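You operate a simulated robot arm through the tools that you are given. There is no shell and no other tool. Be economical: measure what you need, move in short steps, check, and stop when the job is done.

Carry out the task below with a simulated two-armed robot. There is one attempt and no reset: what you move stays moved.

TASK
Test the limits of mast and gripper, then park at the white band.
Fine: hold each till it halts by itself: up, across, along, down.

Only the result counts: the job must be done as asked and must still hold three seconds after the hand-in. Knocking over, shifting, dropping, spilling or breaking anything else fails it.

THE ROBOT
Two 7-joint arms with fingered hands on one trunk, on a base that drives. Base frame: it is fixed to the floor where the robot stands at the start and does not move with it; the origin is under the middle of the robot, x ahead of it, y to its left, z up. Units: mm, rad, N and s.
The left shoulder is at the start at [31, 125, 1252], the right one opposite. With the tool pointing down near the work surface each hand reaches from about 420 to 820 mm from the robot's upright axis, wherever it stands, measured 20 degrees to its own side. Places, roughly: across button [400, -200, 1000]; along button [400, -100, 1000]; down button [400, -200, 1200]; gantry switch [400, 200, 1000]; gripper [1300, -900, 2200]; mast [1300, -800, 4400]; up button [400, -100, 1200]. Payload 4 kg a hand.
The tool frame of a hand sits at the grasp point between the pads (the TCP): z along the fingers, y along the line on which they close. The tips reach 29 mm beyond it. The gripper opens to 100 mm. The gripper's body begins 34 mm behind the TCP. The gripper is a hand of 5 fingers: y runs from the thumb to the fingers, the wrist lies at [-15, -105, -177] in the tool frame.
Orientation is that of the tool frame in the base frame, as a unit quaternion [w, x, y, z]. With the fingers straight down and the wrist toward the robot, the tool's x, y and z point along [0, 1, 0], [1, 0, 0] and [0, 0, -1] of the base frame.

THE INTERFACE
- The arms move only by the tool apply_moves. It takes "left_moves", "right_moves" or both (then of equal length, played together; a hand with none holds still); each is a list of rows, each a list of 2 entries, a list of its own where there are three numbers: the turn, a rotation vector about the tool's x, y, z in units of 4 degrees (1.0 is 4 degrees), then the shift along the tool's x, y, z in units of 40 mm (1.0 is 40 mm). In form: [[[rx, ry, rz], [dx, dy, dz]], ...]. A call has 1 to 8 rows; each row shifts and turns the commanded pose from where the row before left it, along the tool's axes as they then stand. A call with a number of a shift or a turn outside -1 to 1 is refused whole. A row lasts 0.2 s, in which the tool goes at most 50 mm and 0.15 rad; a call with a longer step from one row to the next is refused whole. Where a pose cannot be reached the arm comes as near as it can. A force on the tool above 40 N (or 10 N above the force at the start of the call, whichever is more), or a blocked arm, ends the call early, and 0.2 s more pass. In this call time passes only in rows, and 0.2 s behind the last. It gives the time, the measured TCP pose, the force on the tool (base axes), the opening and the grip force at its end, in the units of the frame above (readings bear some noise), with the torque about the TCP (base axes, N m) and any sound that the robot's microphone picked up.
- Cameras (640 x 400 px; columns grow to the right, rows downward): "scene" is now at [128, -18.4, 1398.3]; the picture's right is [-0.28, -0.96, 0.00], its down [-0.34, 0.10, -0.93] and it looks along [0.90, -0.26, -0.36] (base axes); focal length 214 px, centre (320, 200). "left" rides on the left gripper at [-66, -86, -121] in its tool frame; the picture's right is [-0.76, -0.31, 0.58], its down [0.59, -0.70, 0.40] and it looks along [0.28, 0.64, 0.71] (tool axes); focal length 247 px, centre (320, 200). "right" rides on the right gripper at [66, -86, -121] in its tool frame; the picture's right is [-0.76, 0.31, -0.58], its down [-0.59, -0.70, 0.40] and it looks along [-0.28, 0.64, 0.71] (tool axes); focal length 247 px, centre (320, 200). There is no depth. A picture from a camera that has moved, and an enlarged one, comes with that camera's place and axes in the base frame and with its lens. The place of the scene camera against the robot may be out by one fixed shift of up to 18 mm in any direction.
- snapshot(camera): a new picture of that camera. No time passes.
- move_column(by): slides the trunk up (or, below 0, down) by that many mm; the arms and the scene camera ride with it, the base frame stays. It gives what a move gives, with no picture.
- drive_base(legs): drives the robot by 1 to 6 legs, each [ahead, turn to the left] in mm and rad, along the robot's own axes; the way and the turn of a leg run together, so that a leg with both is an arc; at most 1500 mm and 3.142 rad a leg. The arms and the cameras ride along, it lands a little off, and it stops where it bumps. It gives what a move gives.
- set_fingers(index, middle, ring, little, thumb_bend, thumb_turn, hand): sets how far each is bent, from 0 (flat) to 1 (curled in); at 0.3 the hand is open as for a grip, at 0.7 the pads meet at the TCP. One left out holds its place. A second passes; each finger stops where it meets its share of the squeeze, and holds until it gets a number again. It is the only way to open and close the hand. It gives what a move gives, with no picture; readings hold the bend of each and the force on index, middle, ring, little, thumb and palm. thumb_turn goes from beside the hand (0) to across from the fingers (1), as for a grip.
- pan_tilt(pan, tilt): turns the head with the scene camera to pan (to the left, within 1.396 rad either way) and tilt (down, from -0.506 to 1.204), counted from straight ahead of the robot. It gives what a move gives.
- zoom(camera, box): a new picture of the part [left, top, right, bottom] of that camera's present view, enlarged. No time passes.
- sign_off(): hands the job in; it is judged then, once.

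Go step by step. Nothing tells you exact positions but the pictures and the camera data: compare them with the known pose of the tool, close in by small moves and look again before you grip or let go. The budget is 120 turns and 100 pictures, counting those below and the enlarged ones. Unless the task says otherwise, let go and move clear before handing in, and close with one line.

The tools are called by a JSON object that holds its "op" and its "data". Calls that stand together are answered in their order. apply_moves: Moves the arms, as the interface text tells. Its arguments: {"type":"object","properties":{"left_moves":{"type":"array","items":{"type":"array"}},"right_moves":{"type":"array","items":{"type":"array"}}},"required":[]} The other tools are called the same way: move_column (by) slides the trunk up or down; set_fingers (index, middle, ring, little, thumb_bend, thumb_turn, hand) moves the fingers one by one; drive_base (legs) drives the base; pan_tilt (pan, tilt) turns the head that bears the scene camera; snapshot (camera) takes a picture; zoom (camera, box) takes an enlarged picture of a part of a camera's view; sign_off () hands the job in.

At the start:

```text
time: 0.0
left_tool_pos: [447.3, -55.7, 1426.0]
left_tcp_rot: [0.0, 0.707, 0.707, 0.0]
left_contact_force: [-0.2, -0.4, -0.9]
left_ft_torque: [-0.03, 0.01, 0.0]
left_opening: 100.0
left_grip_force: 0.2
left_shape: jaw
left_bend: [0.3, 0.3, 0.3, 0.3, 0.3, 0.98]
left_finger forces: [0.0, 0.1, 0.0, 0.1, 0.0, 0.1]
right_tool_pos: [335.8, -369.1, 1405.5]
right_tcp_rot: [0.0, 0.707, 0.707, 0.0]
right_contact_force: [0.0, -0.4, 0.0]
right_ft_torque: [0.03, 0.03, 0.0]
right_opening: 99.7
right_grip_force: 0.1
right_shape: jaw
right_bend: [0.3, 0.3, 0.3, 0.3, 0.3, 0.98]
right_finger forces: [0.0, 0.0, 0.0, 0.0, 0.0, 0.1]
trunk travel left (down, up): [-450.0, 297.0]
robot x, y, heading: [-1.6, -5.2, -0.002]
head pan, tilt: [-0.281, 0.363]
```

scene: 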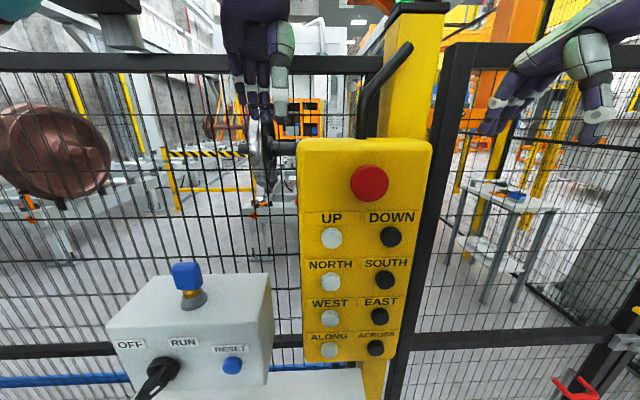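
right: 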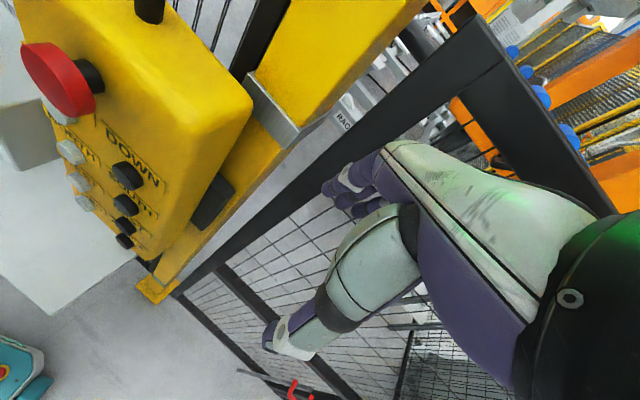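
left: 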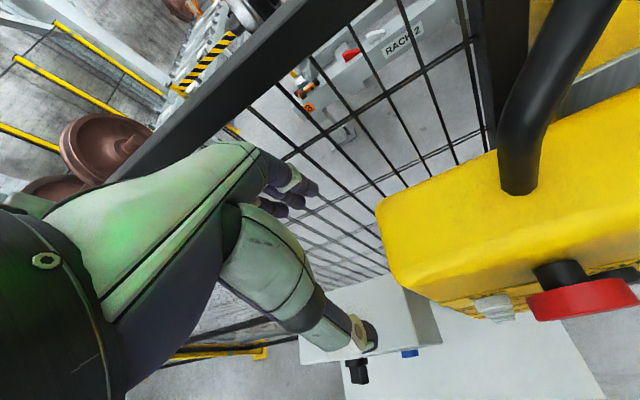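

I see a pendant (UP/DOWN … ALONG/ACROSS) with a red stop button, and a switch box with a key at OFF/RUN and a RESET button. I'll enlarge both and look up at the mast before touching anything.

{"op": "zoom", "data": {"camera": "scene", "box": [280, 130, 440, 370]}}

{"op": "zoom", "data": {"camera": "scene", "box": [90, 240, 310, 400]}}

{"op": "pan_tilt", "data": {"pan": -0.55, "tilt": -0.5}}

{"op": "snapshot", "data": {"camera": "scene"}}

```text
1.67 times, centred on (360, 250) of scene
camera zoom: at [128.0, -18.4, 1398.3], right [-0.28, -0.96, 0.0], down [-0.34, 0.1, -0.93], along [0.9, -0.26, -0.36], focal length 358 px, centre (253, 117)
```

zoom: 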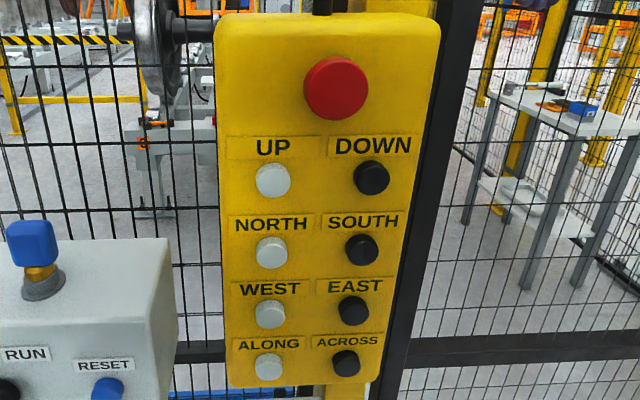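

```text
2.50 times, centred on (200, 320) of scene
camera zoom: at [128.0, -18.4, 1398.3], right [-0.28, -0.96, 0.0], down [-0.34, 0.1, -0.93], along [0.9, -0.26, -0.36], focal length 536 px, centre (620, -100)
```

zoom: 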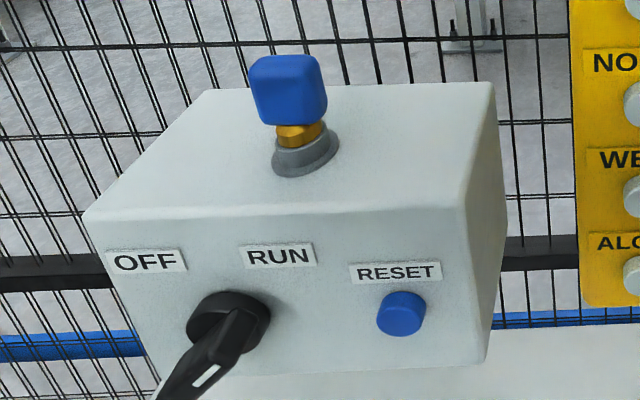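

```text
time: 1.2
left_tool_pos: [447.9, -56.1, 1424.3]
left_tcp_rot: [0.0, 0.707, 0.707, 0.0]
left_contact_force: [0.9, 0.0, -0.4]
left_ft_torque: [0.02, -0.04, -0.03]
left_opening: 99.9
left_grip_force: 0.1
left_shape: jaw
left_bend: [0.3, 0.3, 0.3, 0.3, 0.3, 0.98]
left_finger forces: [0.1, 0.1, 0.0, 0.0, 0.0, 0.0]
right_tool_pos: [335.7, -367.6, 1405.3]
right_tcp_rot: [0.0, 0.707, 0.707, 0.0]
right_contact_force: [-0.1, 0.0, 0.7]
right_ft_torque: [0.02, 0.03, -0.02]
right_opening: 99.9
right_grip_force: 0.1
right_shape: jaw
right_bend: [0.3, 0.3, 0.3, 0.3, 0.3, 0.98]
right_finger forces: [0.1, 0.0, 0.1, 0.1, 0.0, 0.0]
trunk travel left (down, up): [-450.0, 297.0]
robot x, y, heading: [3.4, 3.1, 0.002]
head pan, tilt: [-0.55, -0.499]
```

```text
94 pictures are left
camera scene: at [95.9, -27.7, 1471.9], right [-0.52, -0.85, 0.0], down [0.41, -0.25, -0.88], along [0.75, -0.46, 0.48], focal length 214 px, centre (320, 200)
```

scene: 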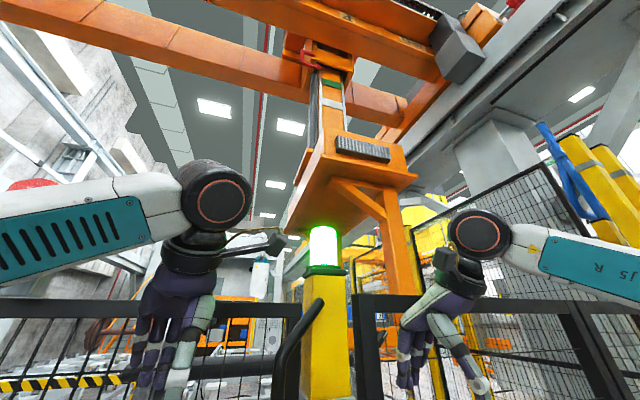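

A green beacon stands on the post, and the mast hangs from the gantry with coloured bands on it. I'll enlarge the mast and look at the lower part.

{"op": "zoom", "data": {"camera": "scene", "box": [270, 20, 430, 220]}}

{"op": "zoom", "data": {"camera": "scene", "box": [200, 0, 520, 120]}}

{"op": "pan_tilt", "data": {"pan": -0.55, "tilt": 0.1}}

{"op": "snapshot", "data": {"camera": "scene"}}

```text
2.00 times, centred on (350, 120) of scene
camera zoom: at [95.9, -27.7, 1471.9], right [-0.52, -0.85, 0.0], down [0.41, -0.25, -0.88], along [0.75, -0.46, 0.48], focal length 429 px, centre (260, 360)
```

zoom: 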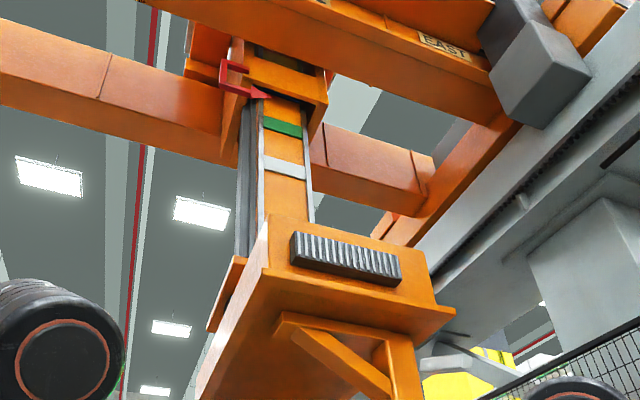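

```text
2.00 times, centred on (360, 60) of scene
camera zoom: at [95.9, -27.7, 1471.9], right [-0.52, -0.85, 0.0], down [0.41, -0.25, -0.88], along [0.75, -0.46, 0.48], focal length 429 px, centre (240, 480)
```

zoom: 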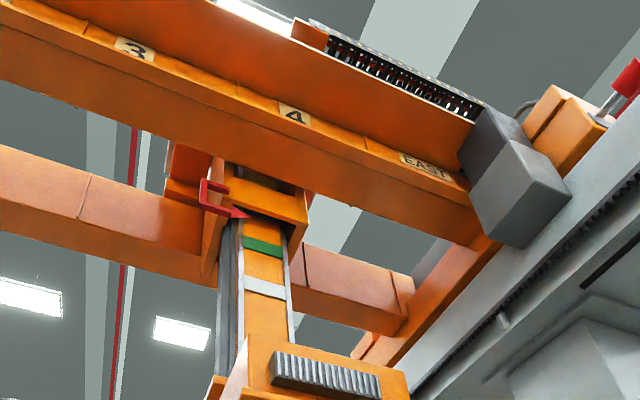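

```text
time: 2.2
left_tool_pos: [448.4, -55.8, 1424.7]
left_tcp_rot: [0.001, 0.707, 0.707, 0.0]
left_contact_force: [-0.1, -0.3, -0.4]
left_ft_torque: [-0.04, 0.0, -0.01]
left_opening: 99.8
left_grip_force: 0.1
left_shape: jaw
left_bend: [0.3, 0.3, 0.3, 0.3, 0.3, 0.98]
left_finger forces: [0.0, 0.0, 0.0, 0.0, 0.1, 0.1]
right_tool_pos: [336.2, -368.5, 1406.0]
right_tcp_rot: [0.0, 0.707, 0.707, -0.001]
right_contact_force: [0.6, 0.2, -0.1]
right_ft_torque: [0.01, 0.02, 0.01]
right_opening: 99.9
right_grip_force: 0.0
right_shape: jaw
right_bend: [0.3, 0.3, 0.3, 0.3, 0.3, 0.98]
right_finger forces: [0.0, 0.0, 0.1, 0.0, 0.1, 0.0]
trunk travel left (down, up): [-450.0, 297.0]
robot x, y, heading: [1.9, 0.5, 0.001]
head pan, tilt: [-0.55, 0.099]
```

```text
91 pictures are left
camera scene: at [117.0, -40.7, 1423.0], right [-0.52, -0.85, 0.0], down [-0.08, 0.05, -1.0], along [0.85, -0.52, -0.1], focal length 214 px, centre (320, 200)
```

scene: 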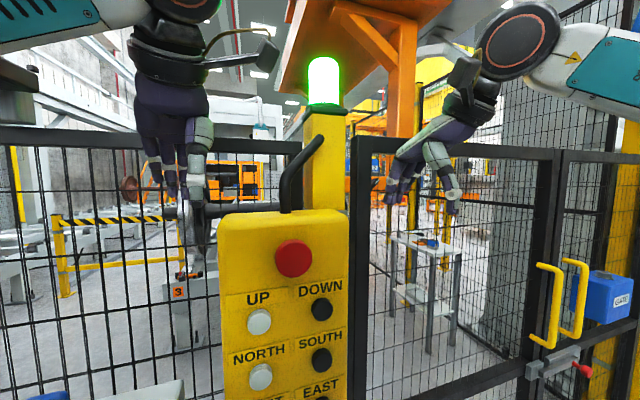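

The red pointer on the carriage marks a position against the green and white bands, with white currently below the pointer. The pendant's face is near x 376–401, turned about −0.28 rad, so I need room to point a finger at it; I'll look around before backing up.

{"op": "pan_tilt", "data": {"pan": 1.39, "tilt": 0.6}}

{"op": "snapshot", "data": {"camera": "scene"}}

{"op": "pan_tilt", "data": {"pan": -1.39, "tilt": 0.6}}

{"op": "snapshot", "data": {"camera": "scene"}}

{"op": "pan_tilt", "data": {"pan": 0.45, "tilt": 0.7}}

{"op": "snapshot", "data": {"camera": "scene"}}

```text
time: 4.1
left_tool_pos: [448.7, -56.2, 1425.8]
left_tcp_rot: [0.001, 0.707, 0.707, 0.001]
left_contact_force: [-0.7, 0.1, -0.2]
left_ft_torque: [0.0, 0.03, 0.0]
left_opening: 100.1
left_grip_force: 0.1
left_shape: jaw
left_bend: [0.3, 0.3, 0.3, 0.3, 0.3, 0.98]
left_finger forces: [0.0, 0.0, 0.0, 0.1, 0.0, 0.0]
right_tool_pos: [335.5, -368.4, 1405.8]
right_tcp_rot: [0.001, 0.707, 0.707, 0.0]
right_contact_force: [0.6, 0.6, 0.5]
right_ft_torque: [0.0, -0.01, 0.01]
right_opening: 99.9
right_grip_force: 0.0
right_shape: jaw
right_bend: [0.3, 0.3, 0.3, 0.3, 0.3, 0.98]
right_finger forces: [0.1, 0.0, 0.0, 0.1, 0.0, 0.0]
trunk travel left (down, up): [-450.0, 297.0]
robot x, y, heading: [-1.7, -2.3, 0.0]
head pan, tilt: [1.389, 0.6]
```

```text
90 pictures are left
camera scene: at [54.6, 94.3, 1376.8], right [0.98, -0.18, 0.0], down [-0.1, -0.56, -0.83], along [0.15, 0.81, -0.56], focal length 214 px, centre (320, 200)
```

scene: 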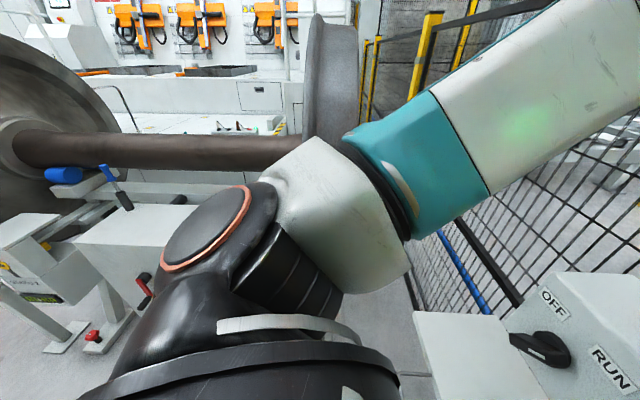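

```text
time: 6.5
left_tool_pos: [447.9, -56.7, 1424.3]
left_tcp_rot: [0.001, 0.707, 0.707, 0.0]
left_contact_force: [0.2, -0.2, -0.3]
left_ft_torque: [-0.01, -0.01, 0.04]
left_opening: 99.9
left_grip_force: 0.0
left_shape: jaw
left_bend: [0.3, 0.3, 0.3, 0.3, 0.3, 0.98]
left_finger forces: [0.0, 0.0, 0.0, 0.1, 0.0, 0.0]
right_tool_pos: [336.6, -368.3, 1407.1]
right_tcp_rot: [0.0, 0.707, 0.707, 0.001]
right_contact_force: [-1.0, -0.5, 0.3]
right_ft_torque: [0.0, -0.02, 0.03]
right_opening: 100.0
right_grip_force: 0.1
right_shape: jaw
right_bend: [0.3, 0.3, 0.3, 0.3, 0.3, 0.98]
right_finger forces: [0.0, 0.1, 0.0, 0.0, 0.0, 0.0]
trunk travel left (down, up): [-450.0, 297.0]
robot x, y, heading: [-1.5, 0.3, 0.0]
head pan, tilt: [-1.389, 0.6]
```

```text
89 pictures are left
camera scene: at [54.6, -79.6, 1376.7], right [-0.98, -0.18, 0.0], down [-0.1, 0.56, -0.82], along [0.15, -0.81, -0.57], focal length 214 px, centre (320, 200)
```

scene: 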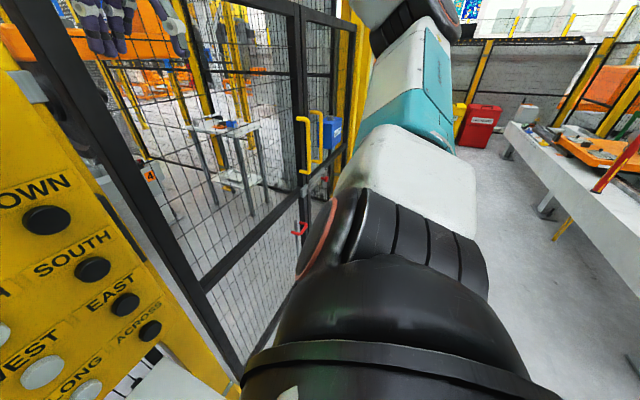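

```text
time: 8.3
left_tool_pos: [446.8, -56.2, 1425.6]
left_tcp_rot: [0.0, 0.707, 0.707, 0.0]
left_contact_force: [-0.4, 0.0, 0.1]
left_ft_torque: [-0.01, -0.02, 0.03]
left_opening: 99.9
left_grip_force: 0.1
left_shape: jaw
left_bend: [0.3, 0.3, 0.3, 0.3, 0.3, 0.98]
left_finger forces: [0.1, 0.0, 0.0, 0.0, 0.0, 0.0]
right_tool_pos: [336.2, -368.5, 1406.8]
right_tcp_rot: [0.0, 0.707, 0.708, -0.001]
right_contact_force: [-0.9, -0.1, -0.5]
right_ft_torque: [-0.02, -0.02, 0.01]
right_opening: 99.6
right_grip_force: 0.0
right_shape: jaw
right_bend: [0.3, 0.3, 0.3, 0.3, 0.3, 0.98]
right_finger forces: [0.0, 0.1, 0.0, 0.0, 0.0, 0.0]
trunk travel left (down, up): [-450.0, 297.0]
robot x, y, heading: [-3.4, -1.5, 0.003]
head pan, tilt: [0.45, 0.7]
```

```text
88 pictures are left
camera scene: at [115.1, 44.3, 1368.1], right [0.43, -0.9, 0.0], down [-0.58, -0.28, -0.76], along [0.69, 0.33, -0.64], focal length 214 px, centre (320, 200)
```

scene: 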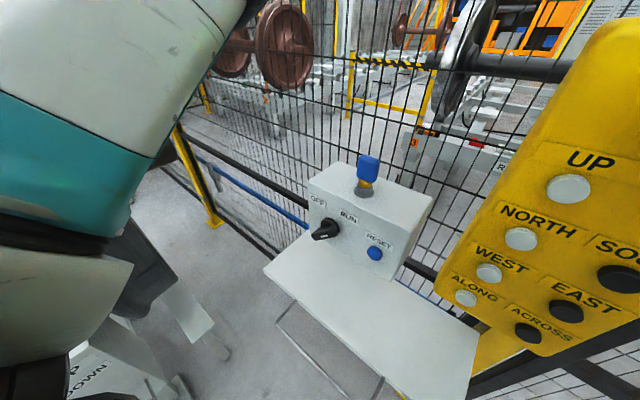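

I can see the switch box better from here; I'll enlarge it to read the switch position.

{"op": "zoom", "data": {"camera": "scene", "box": [290, 140, 450, 280]}}

{"op": "pan_tilt", "data": {"pan": 1.39, "tilt": 1.2}}

{"op": "snapshot", "data": {"camera": "scene"}}

{"op": "pan_tilt", "data": {"pan": -1.39, "tilt": 1.2}}

{"op": "snapshot", "data": {"camera": "scene"}}

```text
2.86 times, centred on (370, 210) of scene
camera zoom: at [115.1, 44.3, 1368.1], right [0.43, -0.9, 0.0], down [-0.58, -0.28, -0.76], along [0.69, 0.33, -0.64], focal length 613 px, centre (177, 171)
```

zoom: 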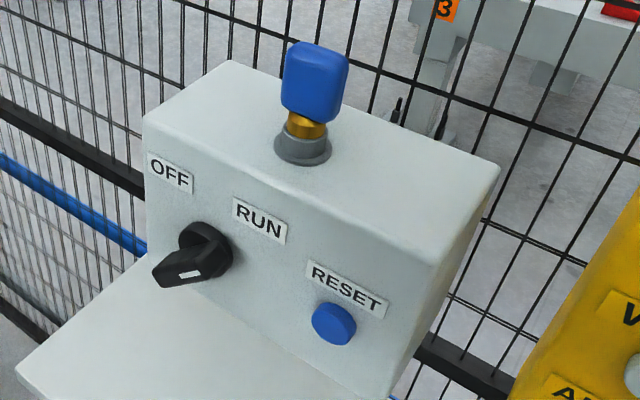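

```text
time: 9.6
left_tool_pos: [448.4, -55.8, 1424.7]
left_tcp_rot: [0.0, 0.707, 0.707, 0.001]
left_contact_force: [1.1, 0.1, 0.8]
left_ft_torque: [0.02, -0.03, 0.02]
left_opening: 99.7
left_grip_force: 0.0
left_shape: jaw
left_bend: [0.3, 0.3, 0.3, 0.3, 0.3, 0.98]
left_finger forces: [0.0, 0.0, 0.1, 0.0, 0.1, 0.1]
right_tool_pos: [336.9, -368.9, 1406.4]
right_tcp_rot: [0.0, 0.707, 0.707, -0.001]
right_contact_force: [-0.8, -0.1, -0.1]
right_ft_torque: [-0.01, 0.02, 0.01]
right_opening: 99.6
right_grip_force: 0.1
right_shape: jaw
right_bend: [0.3, 0.3, 0.3, 0.3, 0.3, 0.98]
right_finger forces: [0.0, 0.1, 0.0, 0.1, 0.0, 0.1]
trunk travel left (down, up): [-450.0, 297.0]
robot x, y, heading: [-0.2, -0.4, -0.003]
head pan, tilt: [1.389, 1.201]
```

```text
86 pictures are left
camera scene: at [48.7, 62.4, 1332.2], right [0.98, -0.18, 0.0], down [-0.17, -0.92, -0.36], along [0.07, 0.36, -0.93], focal length 214 px, centre (320, 200)
```

scene: 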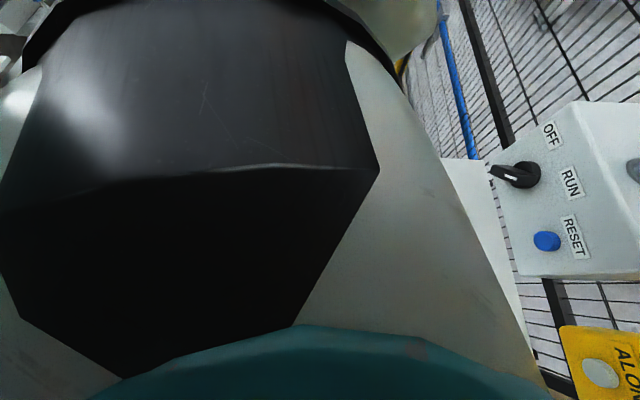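

```text
time: 12.0
left_tool_pos: [448.5, -54.2, 1423.8]
left_tcp_rot: [0.0, 0.707, 0.707, 0.0]
left_contact_force: [0.2, 0.7, -0.9]
left_ft_torque: [0.0, 0.02, -0.02]
left_opening: 99.6
left_grip_force: 0.1
left_shape: jaw
left_bend: [0.3, 0.3, 0.3, 0.3, 0.3, 0.98]
left_finger forces: [0.0, 0.0, 0.1, 0.1, 0.1, 0.0]
right_tool_pos: [336.6, -369.0, 1406.4]
right_tcp_rot: [0.0, 0.708, 0.707, 0.0]
right_contact_force: [-0.6, -0.1, -0.9]
right_ft_torque: [0.0, -0.03, -0.04]
right_opening: 100.0
right_grip_force: 0.1
right_shape: jaw
right_bend: [0.3, 0.3, 0.3, 0.3, 0.3, 0.98]
right_finger forces: [0.0, 0.1, 0.0, 0.0, 0.1, 0.0]
trunk travel left (down, up): [-450.0, 297.0]
robot x, y, heading: [0.8, 1.2, 0.005]
head pan, tilt: [-1.389, 1.201]
```

```text
85 pictures are left
camera scene: at [48.7, -47.6, 1332.1], right [-0.98, -0.18, 0.0], down [-0.17, 0.92, -0.36], along [0.07, -0.36, -0.93], focal length 214 px, centre (320, 200)
```

scene: 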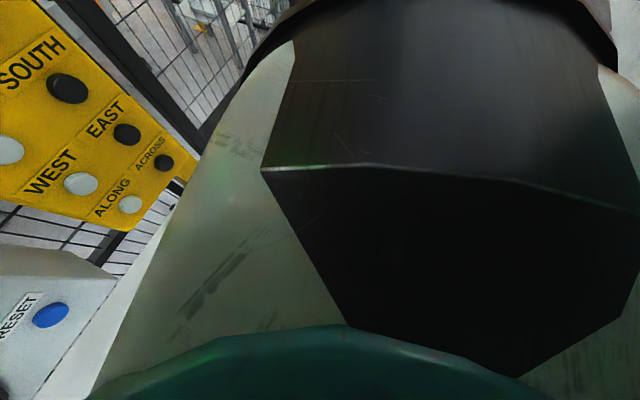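

The switch handle appears to lie toward OFF, though the view is ambiguous. I'll take the left hand clear of the pendant, back up a little, and look again from there.

{"op": "apply_moves", "data": {"left_moves": [[[0, 0, 0], [0, 0, -1]], [[0, 0, 0], [0, 0, -1]], [[0, 0, 0], [1, 0, 0]], [[0, 0, 0], [1, 0, 0]], [[0, 0, 0], [1, 0, 0]], [[0, 0, 0], [1, 0, 0]], [[0, 0, 0], [1, 0, 0]]]}}

{"op": "drive_base", "data": {"legs": [[-220, 0]]}}

{"op": "pan_tilt", "data": {"pan": 0, "tilt": 0.35}}

{"op": "snapshot", "data": {"camera": "scene"}}

```text
time: 13.4
left_tool_pos: [445.0, 69.5, 1504.4]
left_tcp_rot: [0.0, 0.72, 0.693, 0.003]
left_contact_force: [1.4, -15.6, 1.9]
left_ft_torque: [0.9, 0.0, -0.51]
left_opening: 99.5
left_grip_force: 0.1
left_shape: jaw
left_bend: [0.3, 0.3, 0.3, 0.3, 0.3, 0.98]
left_finger forces: [0.1, 0.0, 0.0, 13.1, 0.0, 2.6]
right_tool_pos: [335.8, -369.2, 1405.5]
right_tcp_rot: [0.0, 0.708, 0.706, 0.0]
right_contact_force: [0.0, 1.3, 0.2]
right_ft_torque: [-0.03, 0.0, 0.02]
right_opening: 99.7
right_grip_force: 0.1
right_shape: jaw
right_bend: [0.3, 0.3, 0.3, 0.3, 0.3, 0.98]
right_finger forces: [0.1, 0.0, 0.0, 0.1, 0.0, 0.0]
trunk travel left (down, up): [-450.0, 297.0]
robot x, y, heading: [-0.2, 5.7, -0.005]
head pan, tilt: [-1.389, 1.201]
stopped in row 6 (left hand): the force on the tool passed its limit at 50 N (the readings are from after the stop); the commanded pose is now the measured one
```

```text
time: 15.1
left_tool_pos: [221.8, 74.2, 1504.7]
left_tcp_rot: [0.001, 0.716, 0.698, 0.003]
left_contact_force: [0.4, 0.4, -0.2]
left_ft_torque: [0.02, -0.04, 0.0]
left_opening: 99.6
left_grip_force: 0.1
left_shape: jaw
left_bend: [0.3, 0.3, 0.3, 0.3, 0.3, 0.98]
left_finger forces: [0.0, 0.0, 0.0, 0.1, 0.1, 0.0]
right_tool_pos: [114.7, -367.8, 1406.1]
right_tcp_rot: [0.0, 0.706, 0.708, -0.001]
right_contact_force: [-0.6, 0.2, 0.2]
right_ft_torque: [0.05, -0.03, 0.02]
right_opening: 100.0
right_grip_force: 0.1
right_shape: jaw
right_bend: [0.3, 0.3, 0.3, 0.3, 0.3, 0.98]
right_finger forces: [0.0, 0.0, 0.0, 0.0, 0.1, 0.0]
trunk travel left (down, up): [-450.0, 297.0]
robot x, y, heading: [-221.5, 1.1, 0.005]
head pan, tilt: [-1.389, 1.201]
```

```text
time: 16.6
left_tool_pos: [224.7, 75.5, 1503.0]
left_tcp_rot: [0.001, 0.715, 0.699, 0.002]
left_contact_force: [-0.3, -0.6, 0.5]
left_ft_torque: [0.01, -0.01, 0.0]
left_opening: 100.0
left_grip_force: 0.0
left_shape: jaw
left_bend: [0.3, 0.3, 0.3, 0.3, 0.3, 0.98]
left_finger forces: [0.0, 0.0, 0.0, 0.1, 0.1, 0.1]
right_tool_pos: [115.5, -366.9, 1406.3]
right_tcp_rot: [0.0, 0.707, 0.707, 0.0]
right_contact_force: [0.4, -0.4, 0.8]
right_ft_torque: [0.0, -0.02, -0.04]
right_opening: 100.2
right_grip_force: 0.1
right_shape: jaw
right_bend: [0.3, 0.3, 0.3, 0.3, 0.3, 0.98]
right_finger forces: [0.1, 0.0, 0.0, 0.1, 0.0, 0.0]
trunk travel left (down, up): [-450.0, 297.0]
robot x, y, heading: [-224.4, 1.6, -0.0]
head pan, tilt: [0.0, 0.351]
```

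```text
84 pictures are left
camera scene: at [-89.5, 7.3, 1399.5], right [0.0, -1.0, 0.0], down [-0.34, 0.0, -0.94], along [0.94, 0.0, -0.34], focal length 214 px, centre (320, 200)
```

scene: 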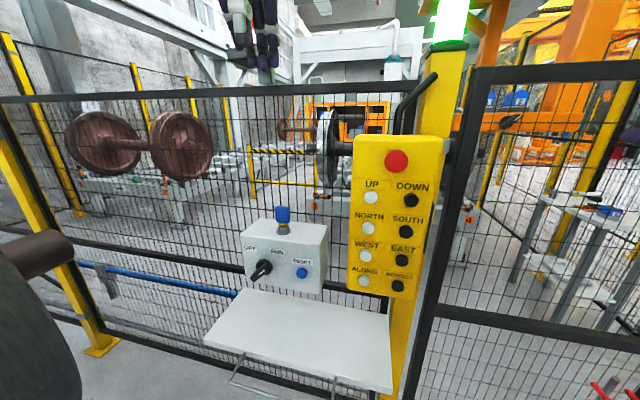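

The left hand touched something to its left but it came free; nothing looks shifted. I'll enlarge the switch, and check the left side.

{"op": "zoom", "data": {"camera": "scene", "box": [230, 200, 340, 300]}}

{"op": "zoom", "data": {"camera": "scene", "box": [330, 120, 470, 310]}}

```text
4.00 times, centred on (285, 250) of scene
camera zoom: at [-89.5, 7.3, 1399.5], right [0.0, -1.0, 0.0], down [-0.34, 0.0, -0.94], along [0.94, 0.0, -0.34], focal length 858 px, centre (460, 0)
```

zoom: 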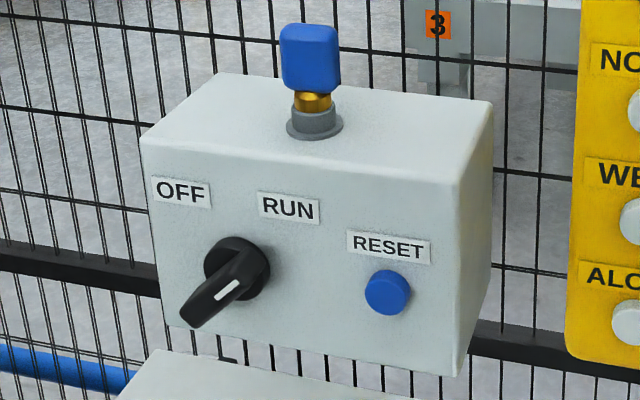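

```text
2.11 times, centred on (400, 215) of scene
camera zoom: at [-89.5, 7.3, 1399.5], right [0.0, -1.0, 0.0], down [-0.34, 0.0, -0.94], along [0.94, 0.0, -0.34], focal length 452 px, centre (152, 168)
```

zoom: 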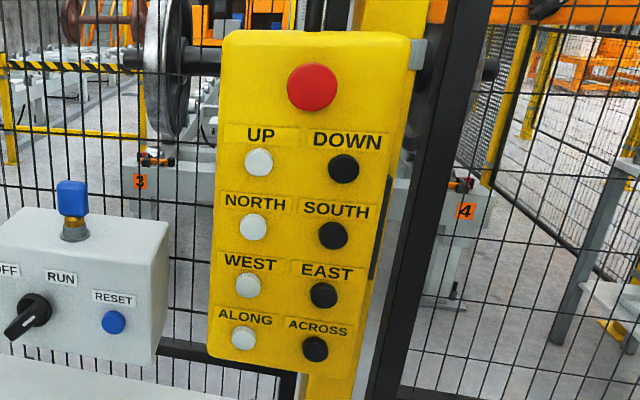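

I'll enlarge the switch handle further.

{"op": "zoom", "data": {"camera": "scene", "box": [256, 248, 304, 288]}}

```text
10.00 times, centred on (280, 268) of scene
camera zoom: at [-89.5, 7.3, 1399.5], right [0.0, -1.0, 0.0], down [-0.34, 0.0, -0.94], along [0.94, 0.0, -0.34], focal length 2145 px, centre (720, -480)
```

zoom: 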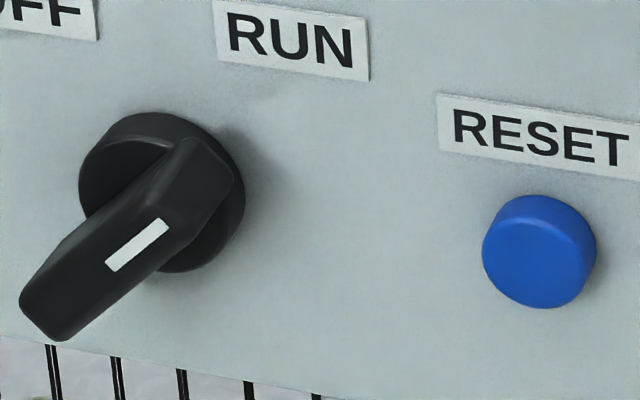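

The handle bar runs up-right/down-left with its stripe toward RUN, and the beacon is green, so the gantry is live. Next I make a pointing index finger on the right hand and turn the tool level toward the pendant.

{"op": "set_fingers", "data": {"hand": "right", "index": 0, "middle": 1, "ring": 1, "little": 1, "thumb_bend": 1, "thumb_turn": 0.3}}

{"op": "apply_moves", "data": {"right_moves": [[[0, 0, 0], [0, 1, 0]], [[0, 0, 0], [0, 1, 0]], [[0, 0, 0], [0, 0, 1]], [[0, 0, 0], [0, 0, 1]], [[-1, 0, 0], [0, 0, 0]], [[-1, 0, 0], [0, 0, 0]], [[-1, 0, 0], [0, 0, 0]], [[-1, 0, 0], [0, 0, 0]]]}}

{"op": "apply_moves", "data": {"right_moves": [[[-1, 0, 0], [0, 0, 0]], [[-1, 0, 0], [0, 0, 0]], [[-1, 0, 0], [0, 0, 0]], [[-1, 0, 0], [0, 0, 0]], [[-1, 0, 0], [0, 0, 0]], [[-1, 0, 0], [0, 0, 0]], [[-1, 0, 0], [0, 0, 0]], [[-1, 0, 0], [0, 0, 0]]]}}

{"op": "apply_moves", "data": {"right_moves": [[[-1, 0, 0], [0, 0, 0]], [[-1, 0, 0], [0, 0, 0]], [[-1, 0, 0], [0, 0, 0]], [[-1, 0, 0], [0, 0, 0]], [[-1, 0, 0], [0, 0, 0]], [[-1, 0, 0], [0, 0, 0]], [[-1, 0, 0], [0, 0, 0]], [[-1, 0, 0], [0, 0, 0]]]}}

{"op": "snapshot", "data": {"camera": "right"}}

{"op": "snapshot", "data": {"camera": "scene"}}

```text
time: 17.6
left_tool_pos: [222.6, 74.5, 1503.7]
left_tcp_rot: [0.001, 0.716, 0.698, 0.002]
left_contact_force: [0.5, -0.1, -0.5]
left_ft_torque: [0.02, -0.04, 0.02]
left_opening: 99.8
left_grip_force: 0.0
left_shape: jaw
left_bend: [0.3, 0.3, 0.3, 0.3, 0.3, 0.98]
left_finger forces: [0.0, 0.0, 0.0, 0.0, 0.0, 0.0]
right_tool_pos: [115.4, -368.2, 1405.6]
right_tcp_rot: [0.0, 0.707, 0.708, 0.0]
right_contact_force: [0.4, -1.2, -0.6]
right_ft_torque: [-0.01, -0.01, 0.0]
right_opening: 48.7
right_grip_force: 0.1
right_shape: fingers
right_bend: [0.0, 1.0, 1.0, 1.0, 1.0, 0.31]
right_finger forces: [0.0, 0.1, 0.0, 0.1, 0.0, 0.0]
trunk travel left (down, up): [-450.0, 297.0]
robot x, y, heading: [-222.3, -0.2, 0.004]
head pan, tilt: [0.0, 0.351]
```

```text
time: 19.4
left_tool_pos: [224.7, 74.8, 1503.9]
left_tcp_rot: [0.002, 0.716, 0.698, 0.002]
left_contact_force: [0.4, -1.2, 0.8]
left_ft_torque: [0.02, -0.02, 0.02]
left_opening: 100.0
left_grip_force: 0.0
left_shape: jaw
left_bend: [0.3, 0.3, 0.3, 0.3, 0.3, 0.98]
left_finger forces: [0.0, 0.0, 0.1, 0.1, 0.0, 0.1]
right_tool_pos: [195.3, -368.6, 1324.1]
right_tcp_rot: [0.098, 0.698, 0.702, 0.099]
right_contact_force: [-0.2, -0.2, -0.7]
right_ft_torque: [0.02, 0.03, 0.02]
right_opening: 48.7
right_grip_force: 0.0
right_shape: fingers
right_bend: [0.0, 1.0, 1.0, 1.0, 1.0, 0.31]
right_finger forces: [0.1, 0.0, 0.1, 0.0, 0.0, 0.1]
trunk travel left (down, up): [-450.0, 297.0]
robot x, y, heading: [-221.1, -1.4, 0.007]
head pan, tilt: [0.0, 0.351]
```

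```text
time: 21.2
left_tool_pos: [224.8, 74.5, 1504.5]
left_tcp_rot: [0.0, 0.716, 0.699, 0.003]
left_contact_force: [0.1, -0.5, 0.2]
left_ft_torque: [-0.01, 0.0, 0.0]
left_opening: 99.7
left_grip_force: 0.1
left_shape: jaw
left_bend: [0.3, 0.3, 0.3, 0.3, 0.3, 0.98]
left_finger forces: [0.1, 0.0, 0.0, 0.0, 0.0, 0.0]
right_tool_pos: [196.0, -367.9, 1325.5]
right_tcp_rot: [0.289, 0.645, 0.646, 0.287]
right_contact_force: [-1.0, 0.5, -0.4]
right_ft_torque: [-0.01, 0.02, 0.02]
right_opening: 48.6
right_grip_force: 0.1
right_shape: fingers
right_bend: [0.0, 1.0, 1.0, 1.0, 1.0, 0.31]
right_finger forces: [0.0, 0.0, 0.0, 0.0, 0.0, 0.1]
trunk travel left (down, up): [-450.0, 297.0]
robot x, y, heading: [-221.8, -0.2, -0.002]
head pan, tilt: [0.0, 0.351]
```

```text
time: 23.0
left_tool_pos: [224.7, 74.2, 1504.0]
left_tcp_rot: [0.001, 0.715, 0.699, 0.002]
left_contact_force: [-0.1, 0.5, -0.3]
left_ft_torque: [0.01, 0.0, 0.04]
left_opening: 99.6
left_grip_force: 0.1
left_shape: jaw
left_bend: [0.3, 0.3, 0.3, 0.3, 0.3, 0.98]
left_finger forces: [0.0, 0.0, 0.1, 0.1, 0.0, 0.0]
right_tool_pos: [196.1, -367.7, 1326.6]
right_tcp_rot: [0.455, 0.54, 0.542, 0.455]
right_contact_force: [-0.1, -0.6, 0.4]
right_ft_torque: [0.01, 0.0, 0.02]
right_opening: 48.8
right_grip_force: 0.0
right_shape: fingers
right_bend: [0.0, 1.0, 1.0, 1.0, 1.0, 0.31]
right_finger forces: [0.0, 0.0, 0.0, 0.0, 0.0, 0.0]
trunk travel left (down, up): [-450.0, 297.0]
robot x, y, heading: [-224.8, 0.5, 0.003]
head pan, tilt: [0.0, 0.351]
```

```text
80 pictures are left
camera right: at [61.0, -302.4, 1261.6], right [-0.51, -0.76, 0.4], down [0.27, -0.59, -0.76], along [0.81, -0.28, 0.51], focal length 247 px, centre (320, 200)
```

right: 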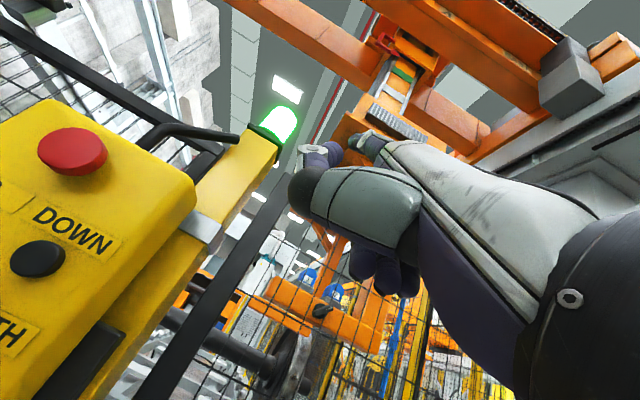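

```text
79 pictures are left
camera scene: at [-89.5, 7.4, 1399.5], right [0.0, -1.0, 0.0], down [-0.34, 0.0, -0.94], along [0.94, 0.0, -0.34], focal length 214 px, centre (320, 200)
```

scene: 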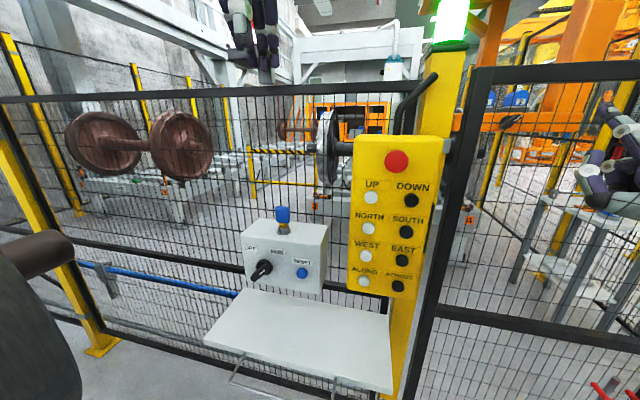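

The straight index points about 30° above the tool's z axis, so I'll tilt back 20°, yaw toward the pendant's normal and bring the hand in front of it to see the fingertip.

{"op": "apply_moves", "data": {"right_moves": [[[1, 0, 0], [1, 0, 0]], [[1, 0, 0], [1, 0, 0]], [[1, 0, 0], [1, 0, 0]], [[1, 0, 0], [0, 0, 0]], [[1, 0, 0], [0, 0, 0]]]}}

{"op": "apply_moves", "data": {"right_moves": [[[0, -0.866, 0.5], [0, 0, 0]], [[0, -0.866, 0.5], [0, 0, 0]], [[0, -0.866, 0.5], [0, 0, 0]], [[0, -0.866, 0.5], [0, 0, 0]]]}}

{"op": "pan_tilt", "data": {"pan": -0.35, "tilt": 0.35}}

{"op": "snapshot", "data": {"camera": "scene"}}

{"op": "snapshot", "data": {"camera": "right"}}

```text
time: 24.2
left_tool_pos: [223.9, 76.1, 1502.7]
left_tcp_rot: [0.001, 0.716, 0.698, 0.002]
left_contact_force: [-0.4, 0.6, -1.0]
left_ft_torque: [0.0, 0.01, -0.01]
left_opening: 99.8
left_grip_force: 0.0
left_shape: jaw
left_bend: [0.3, 0.3, 0.3, 0.3, 0.3, 0.98]
left_finger forces: [0.0, 0.0, 0.0, 0.0, 0.1, 0.0]
right_tool_pos: [251.8, -282.9, 1329.4]
right_tcp_rot: [0.353, 0.612, 0.613, 0.353]
right_contact_force: [-0.7, -0.3, -0.2]
right_ft_torque: [-0.03, 0.01, 0.0]
right_opening: 48.6
right_grip_force: 0.0
right_shape: fingers
right_bend: [0.0, 1.0, 1.0, 1.0, 1.0, 0.31]
right_finger forces: [0.0, 0.0, 0.1, 0.0, 0.0, 0.0]
right hand out of reach, approached as far as the arm can: row 1, 2, 3
trunk travel left (down, up): [-450.0, 297.0]
robot x, y, heading: [-222.0, -0.6, 0.0]
head pan, tilt: [0.0, 0.351]
```

```text
time: 25.2
left_tool_pos: [223.3, 75.2, 1503.9]
left_tcp_rot: [0.001, 0.716, 0.698, 0.001]
left_contact_force: [-0.5, 0.2, 0.4]
left_ft_torque: [-0.01, 0.01, 0.03]
left_opening: 100.0
left_grip_force: 0.0
left_shape: jaw
left_bend: [0.3, 0.3, 0.3, 0.3, 0.3, 0.98]
left_finger forces: [0.1, 0.0, 0.0, 0.1, 0.0, 0.0]
right_tool_pos: [253.0, -283.7, 1332.5]
right_tcp_rot: [0.366, 0.633, 0.591, 0.341]
right_contact_force: [0.0, -0.2, 0.3]
right_ft_torque: [0.0, -0.03, 0.01]
right_opening: 48.9
right_grip_force: 0.0
right_shape: fingers
right_bend: [0.0, 1.0, 1.0, 1.0, 1.0, 0.31]
right_finger forces: [0.1, 0.0, 0.1, 0.0, 0.0, 0.1]
right hand out of reach, approached as far as the arm can: row 2, 3, 4
trunk travel left (down, up): [-450.0, 297.0]
robot x, y, heading: [-220.1, 1.2, 0.002]
head pan, tilt: [0.0, 0.351]
```

```text
time: 26.0
left_tool_pos: [224.0, 76.1, 1505.6]
left_tcp_rot: [0.001, 0.716, 0.699, 0.002]
left_contact_force: [-0.1, 0.1, -0.3]
left_ft_torque: [0.01, 0.0, 0.0]
left_opening: 99.8
left_grip_force: 0.2
left_shape: jaw
left_bend: [0.3, 0.3, 0.3, 0.3, 0.3, 0.98]
left_finger forces: [0.0, 0.0, 0.1, 0.1, 0.0, 0.1]
right_tool_pos: [252.0, -284.3, 1332.7]
right_tcp_rot: [0.366, 0.632, 0.591, 0.342]
right_contact_force: [-0.4, 0.1, -0.6]
right_ft_torque: [0.02, 0.0, -0.02]
right_opening: 48.7
right_grip_force: 0.0
right_shape: fingers
right_bend: [0.0, 1.0, 1.0, 1.0, 1.0, 0.31]
right_finger forces: [0.0, 0.0, 0.0, 0.0, 0.1, 0.1]
trunk travel left (down, up): [-450.0, 297.0]
robot x, y, heading: [-217.1, -1.5, -0.002]
head pan, tilt: [-0.351, 0.351]
```

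```text
78 pictures are left
camera scene: at [-95.0, -24.5, 1399.5], right [-0.34, -0.94, 0.0], down [-0.32, 0.12, -0.94], along [0.88, -0.32, -0.34], focal length 214 px, centre (320, 200)
```

scene: 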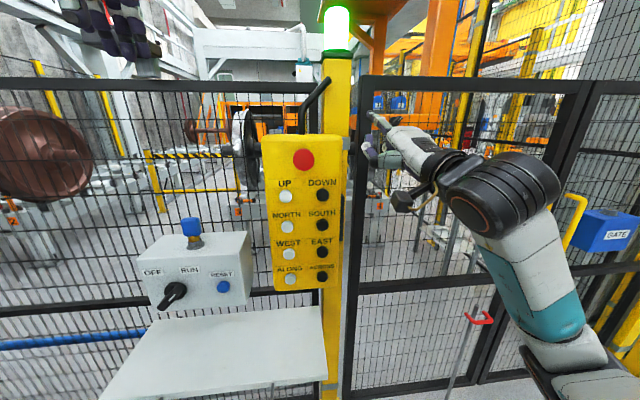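

```text
77 pictures are left
camera right: at [109.5, -208.6, 1318.0], right [-0.4, -0.73, 0.55], down [-0.05, -0.59, -0.81], along [0.92, -0.35, 0.2], focal length 247 px, centre (320, 200)
```

right: 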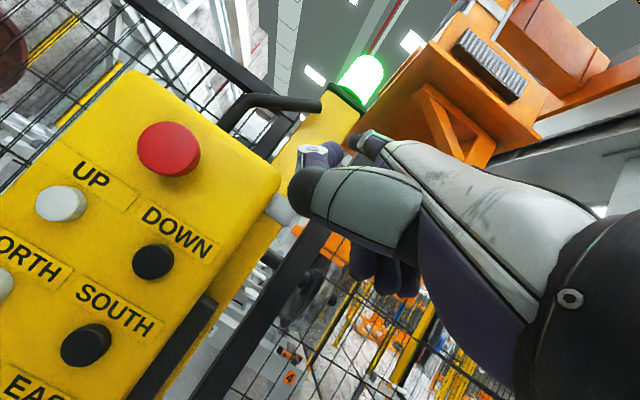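

The arm is cramped here: the fingertip is about 90 mm above and 60 mm ahead of the TCP. I'll back up another 100 mm, turn the base to face the pendant squarely, and tilt the hand 20° further down.

{"op": "drive_base", "data": {"legs": [[-110, 0], [0, -0.276]]}}

{"op": "apply_moves", "data": {"right_moves": [[[1, 0, 0], [0, 0, 0]], [[1, 0, 0], [0, 0, 0]], [[1, 0, 0], [0, 0, 0]], [[1, 0, 0], [0, 0, 0]], [[1, 0, 0], [0, 0, 0]]]}}

{"op": "pan_tilt", "data": {"pan": 0, "tilt": 0.3}}

{"op": "snapshot", "data": {"camera": "scene"}}

{"op": "snapshot", "data": {"camera": "right"}}

```text
time: 28.2
left_tool_pos: [113.7, -51.4, 1504.4]
left_tcp_rot: [0.0, 0.805, 0.593, 0.002]
left_contact_force: [0.1, -0.1, 0.4]
left_ft_torque: [0.03, -0.03, 0.03]
left_opening: 99.8
left_grip_force: 0.1
left_shape: jaw
left_bend: [0.3, 0.3, 0.3, 0.3, 0.3, 0.98]
left_finger forces: [0.0, 0.0, 0.1, 0.1, 0.0, 0.0]
right_tool_pos: [44.6, -404.1, 1332.4]
right_tcp_rot: [0.409, 0.709, 0.498, 0.288]
right_contact_force: [0.2, -1.1, 0.4]
right_ft_torque: [0.02, -0.01, 0.05]
right_opening: 48.8
right_grip_force: 0.1
right_shape: fingers
right_bend: [0.0, 1.0, 1.0, 1.0, 1.0, 0.31]
right_finger forces: [0.0, 0.1, 0.0, 0.0, 0.1, 0.1]
trunk travel left (down, up): [-450.0, 297.0]
robot x, y, heading: [-336.9, -4.0, -0.28]
head pan, tilt: [-0.351, 0.351]
```

```text
time: 29.4
left_tool_pos: [114.2, -50.2, 1504.6]
left_tcp_rot: [0.001, 0.806, 0.592, 0.002]
left_contact_force: [0.9, 0.4, 0.2]
left_ft_torque: [0.03, 0.03, 0.01]
left_opening: 99.7
left_grip_force: 0.0
left_shape: jaw
left_bend: [0.3, 0.3, 0.3, 0.3, 0.3, 0.98]
left_finger forces: [0.1, 0.0, 0.1, 0.1, 0.1, 0.0]
right_tool_pos: [44.4, -402.5, 1333.1]
right_tcp_rot: [0.28, 0.769, 0.54, 0.195]
right_contact_force: [-0.1, 0.8, -0.6]
right_ft_torque: [0.02, 0.02, 0.0]
right_opening: 48.9
right_grip_force: 0.0
right_shape: fingers
right_bend: [0.0, 1.0, 1.0, 1.0, 1.0, 0.31]
right_finger forces: [0.0, 0.1, 0.0, 0.0, 0.0, 0.0]
trunk travel left (down, up): [-450.0, 297.0]
robot x, y, heading: [-331.7, -1.0, -0.279]
head pan, tilt: [-0.351, 0.351]
```

```text
time: 30.2
left_tool_pos: [114.7, -50.3, 1504.2]
left_tcp_rot: [0.0, 0.805, 0.593, 0.002]
left_contact_force: [0.5, 0.4, -1.0]
left_ft_torque: [0.0, -0.02, 0.0]
left_opening: 99.5
left_grip_force: 0.1
left_shape: jaw
left_bend: [0.3, 0.3, 0.3, 0.3, 0.3, 0.98]
left_finger forces: [0.1, 0.0, 0.0, 0.0, 0.1, 0.0]
right_tool_pos: [45.6, -404.2, 1331.1]
right_tcp_rot: [0.28, 0.768, 0.541, 0.197]
right_contact_force: [0.0, 0.1, -0.5]
right_ft_torque: [0.01, 0.02, 0.0]
right_opening: 48.9
right_grip_force: 0.0
right_shape: fingers
right_bend: [0.0, 1.0, 1.0, 1.0, 1.0, 0.31]
right_finger forces: [0.0, 0.0, 0.0, 0.1, 0.0, 0.1]
trunk travel left (down, up): [-450.0, 297.0]
robot x, y, heading: [-332.9, 0.2, -0.278]
head pan, tilt: [0.0, 0.3]
```

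```text
76 pictures are left
camera scene: at [-206.6, -29.6, 1404.2], right [-0.27, -0.96, 0.0], down [-0.28, 0.08, -0.96], along [0.92, -0.26, -0.3], focal length 214 px, centre (320, 200)
```

scene: 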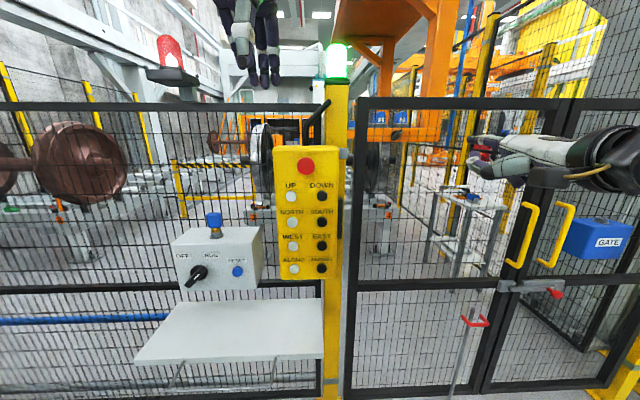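

```text
75 pictures are left
camera right: at [-68.8, -293.0, 1368.9], right [-0.38, -0.67, 0.64], down [-0.46, -0.46, -0.76], along [0.8, -0.59, -0.13], focal length 247 px, centre (320, 200)
```

right: 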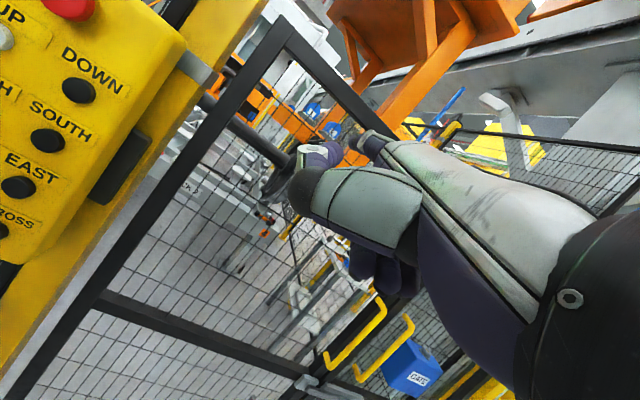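

The finger now points level, its tip about 87 mm ahead of and 70 mm above the TCP. UP should be at about (401, −113, 1225), so I move left and down to a spot in front of it.

{"op": "apply_moves", "data": {"right_moves": [[[0, 0.643, -0.766], [0, 0, 0]], [[0, 0, 0], [1, -0.32, 0.38]], [[0, 0, 0], [1, -0.32, 0.38]], [[0, 0, 0], [1, -0.32, 0.38]], [[0, 0, 0], [1, -0.32, 0.38]], [[0, 0, 0], [1, -0.32, 0.38]], [[0, 0, 0], [1, -0.32, 0.38]], [[0, 0, 0], [1, -0.32, 0.38]]]}}

{"op": "apply_moves", "data": {"right_moves": [[[0, 0, 0], [1, -0.32, 0.38]], [[0, 0, 0], [1, -0.32, 0.38]], [[0, 0, 0], [0, 0.766, 0.643]], [[0, 0, 0], [0, 0.766, 0.643]]]}}

{"op": "snapshot", "data": {"camera": "scene"}}

{"op": "snapshot", "data": {"camera": "right"}}

```text
time: 32.0
left_tool_pos: [115.4, -48.1, 1503.7]
left_tcp_rot: [0.002, 0.805, 0.593, 0.0]
left_contact_force: [0.5, -0.6, -0.3]
left_ft_torque: [-0.03, -0.03, 0.0]
left_opening: 99.4
left_grip_force: 0.0
left_shape: jaw
left_bend: [0.3, 0.3, 0.3, 0.3, 0.3, 0.98]
left_finger forces: [0.1, 0.0, 0.0, 0.1, 0.0, 0.0]
right_tool_pos: [121.2, -132.6, 1190.9]
right_tcp_rot: [0.274, 0.749, 0.567, 0.207]
right_contact_force: [0.6, -0.6, -0.1]
right_ft_torque: [-0.02, 0.0, 0.02]
right_opening: 48.8
right_grip_force: 0.1
right_shape: fingers
right_bend: [0.0, 1.0, 1.0, 1.0, 1.0, 0.31]
right_finger forces: [0.0, 0.1, 0.1, 0.0, 0.1, 0.0]
trunk travel left (down, up): [-450.0, 297.0]
robot x, y, heading: [-332.3, -3.0, -0.274]
head pan, tilt: [0.0, 0.3]
```

```text
time: 33.0
left_tool_pos: [115.0, -48.9, 1503.8]
left_tcp_rot: [0.001, 0.805, 0.593, 0.001]
left_contact_force: [-0.7, 0.0, -0.2]
left_ft_torque: [0.0, 0.03, 0.0]
left_opening: 99.7
left_grip_force: 0.0
left_shape: jaw
left_bend: [0.3, 0.3, 0.3, 0.3, 0.3, 0.98]
left_finger forces: [0.0, 0.1, 0.0, 0.0, 0.0, 0.1]
right_tool_pos: [220.6, -77.7, 1154.0]
right_tcp_rot: [0.273, 0.749, 0.568, 0.206]
right_contact_force: [-0.2, 0.8, 0.0]
right_ft_torque: [0.01, 0.02, -0.02]
right_opening: 48.7
right_grip_force: 0.0
right_shape: fingers
right_bend: [0.0, 1.0, 1.0, 1.0, 1.0, 0.31]
right_finger forces: [0.0, 0.0, 0.1, 0.1, 0.1, 0.0]
trunk travel left (down, up): [-450.0, 297.0]
robot x, y, heading: [-335.0, -1.7, -0.277]
head pan, tilt: [0.0, 0.3]
```

```text
74 pictures are left
camera scene: at [-206.0, -28.9, 1404.1], right [-0.27, -0.96, 0.0], down [-0.29, 0.08, -0.95], along [0.92, -0.26, -0.3], focal length 214 px, centre (320, 200)
```

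scene: 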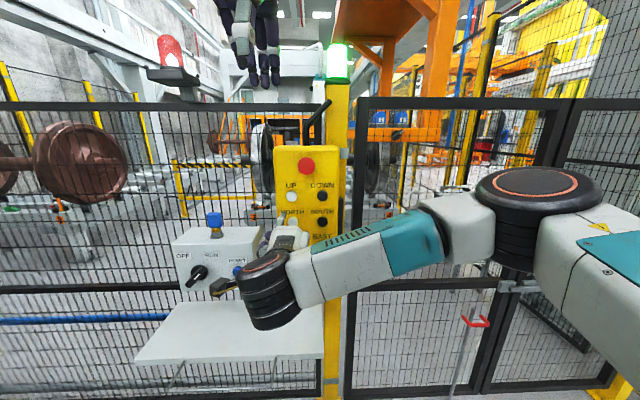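

```text
73 pictures are left
camera right: at [100.9, 24.6, 1190.1], right [-0.34, -0.69, 0.64], down [-0.43, -0.49, -0.76], along [0.84, -0.53, -0.13], focal length 247 px, centre (320, 200)
```

right: 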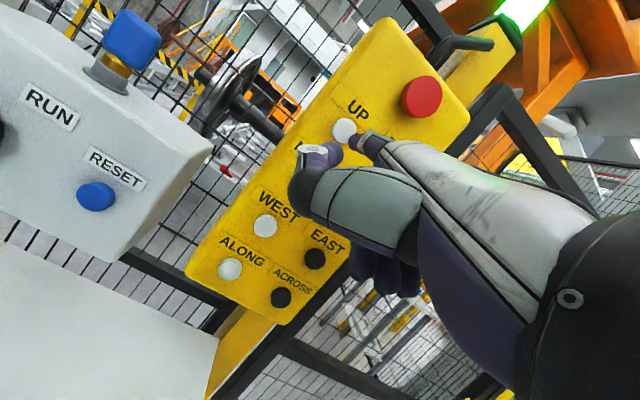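

The fingertip appears just in front of UP, but the curled thumb/fingers might be close to NORTH. I'll enlarge both views to check which part leads.

{"op": "zoom", "data": {"camera": "scene", "box": [230, 170, 350, 270]}}

{"op": "zoom", "data": {"camera": "right", "box": [260, 90, 440, 310]}}

{"op": "snapshot", "data": {"camera": "left"}}

```text
4.00 times, centred on (290, 220) of scene
camera zoom: at [-206.0, -28.9, 1404.1], right [-0.27, -0.96, 0.0], down [-0.29, 0.08, -0.95], along [0.92, -0.26, -0.3], focal length 858 px, centre (440, 120)
```

zoom: 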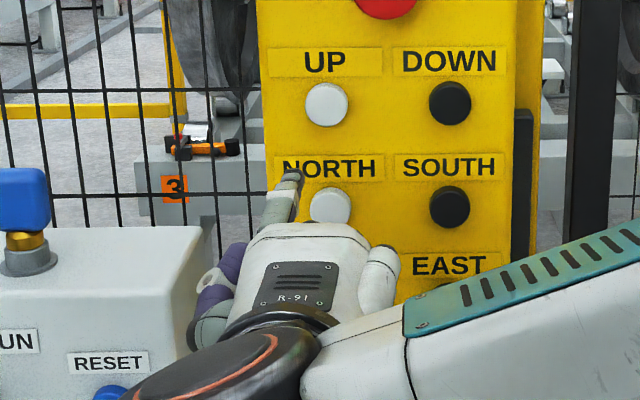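

```text
1.82 times, centred on (350, 200) of right
camera zoom: at [100.9, 24.6, 1190.1], right [-0.34, -0.69, 0.64], down [-0.43, -0.49, -0.76], along [0.84, -0.53, -0.13], focal length 449 px, centre (266, 200)
```

zoom: 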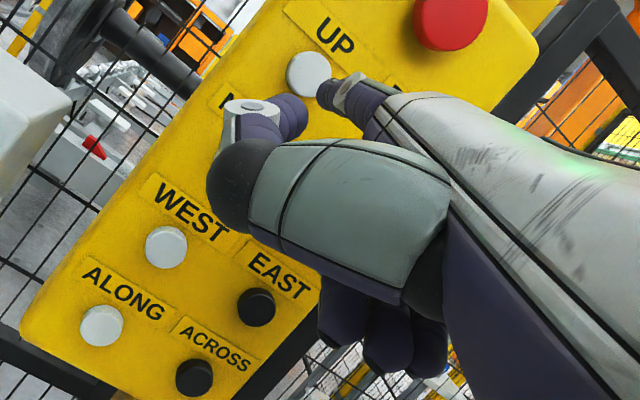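

```text
70 pictures are left
camera left: at [12.9, -85.9, 1624.0], right [-0.52, -0.63, -0.58], down [-0.49, 0.77, -0.4], along [0.7, 0.08, -0.71], focal length 247 px, centre (320, 200)
```

left: 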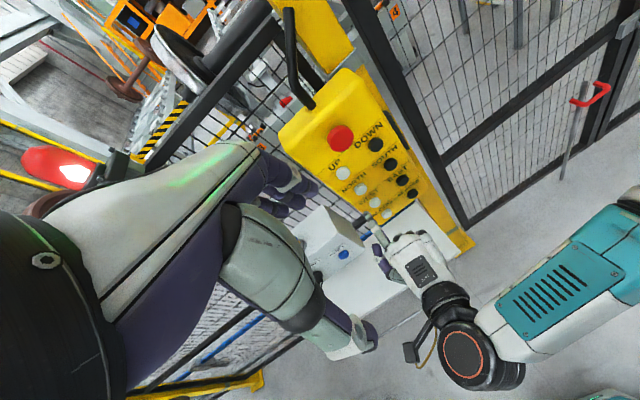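

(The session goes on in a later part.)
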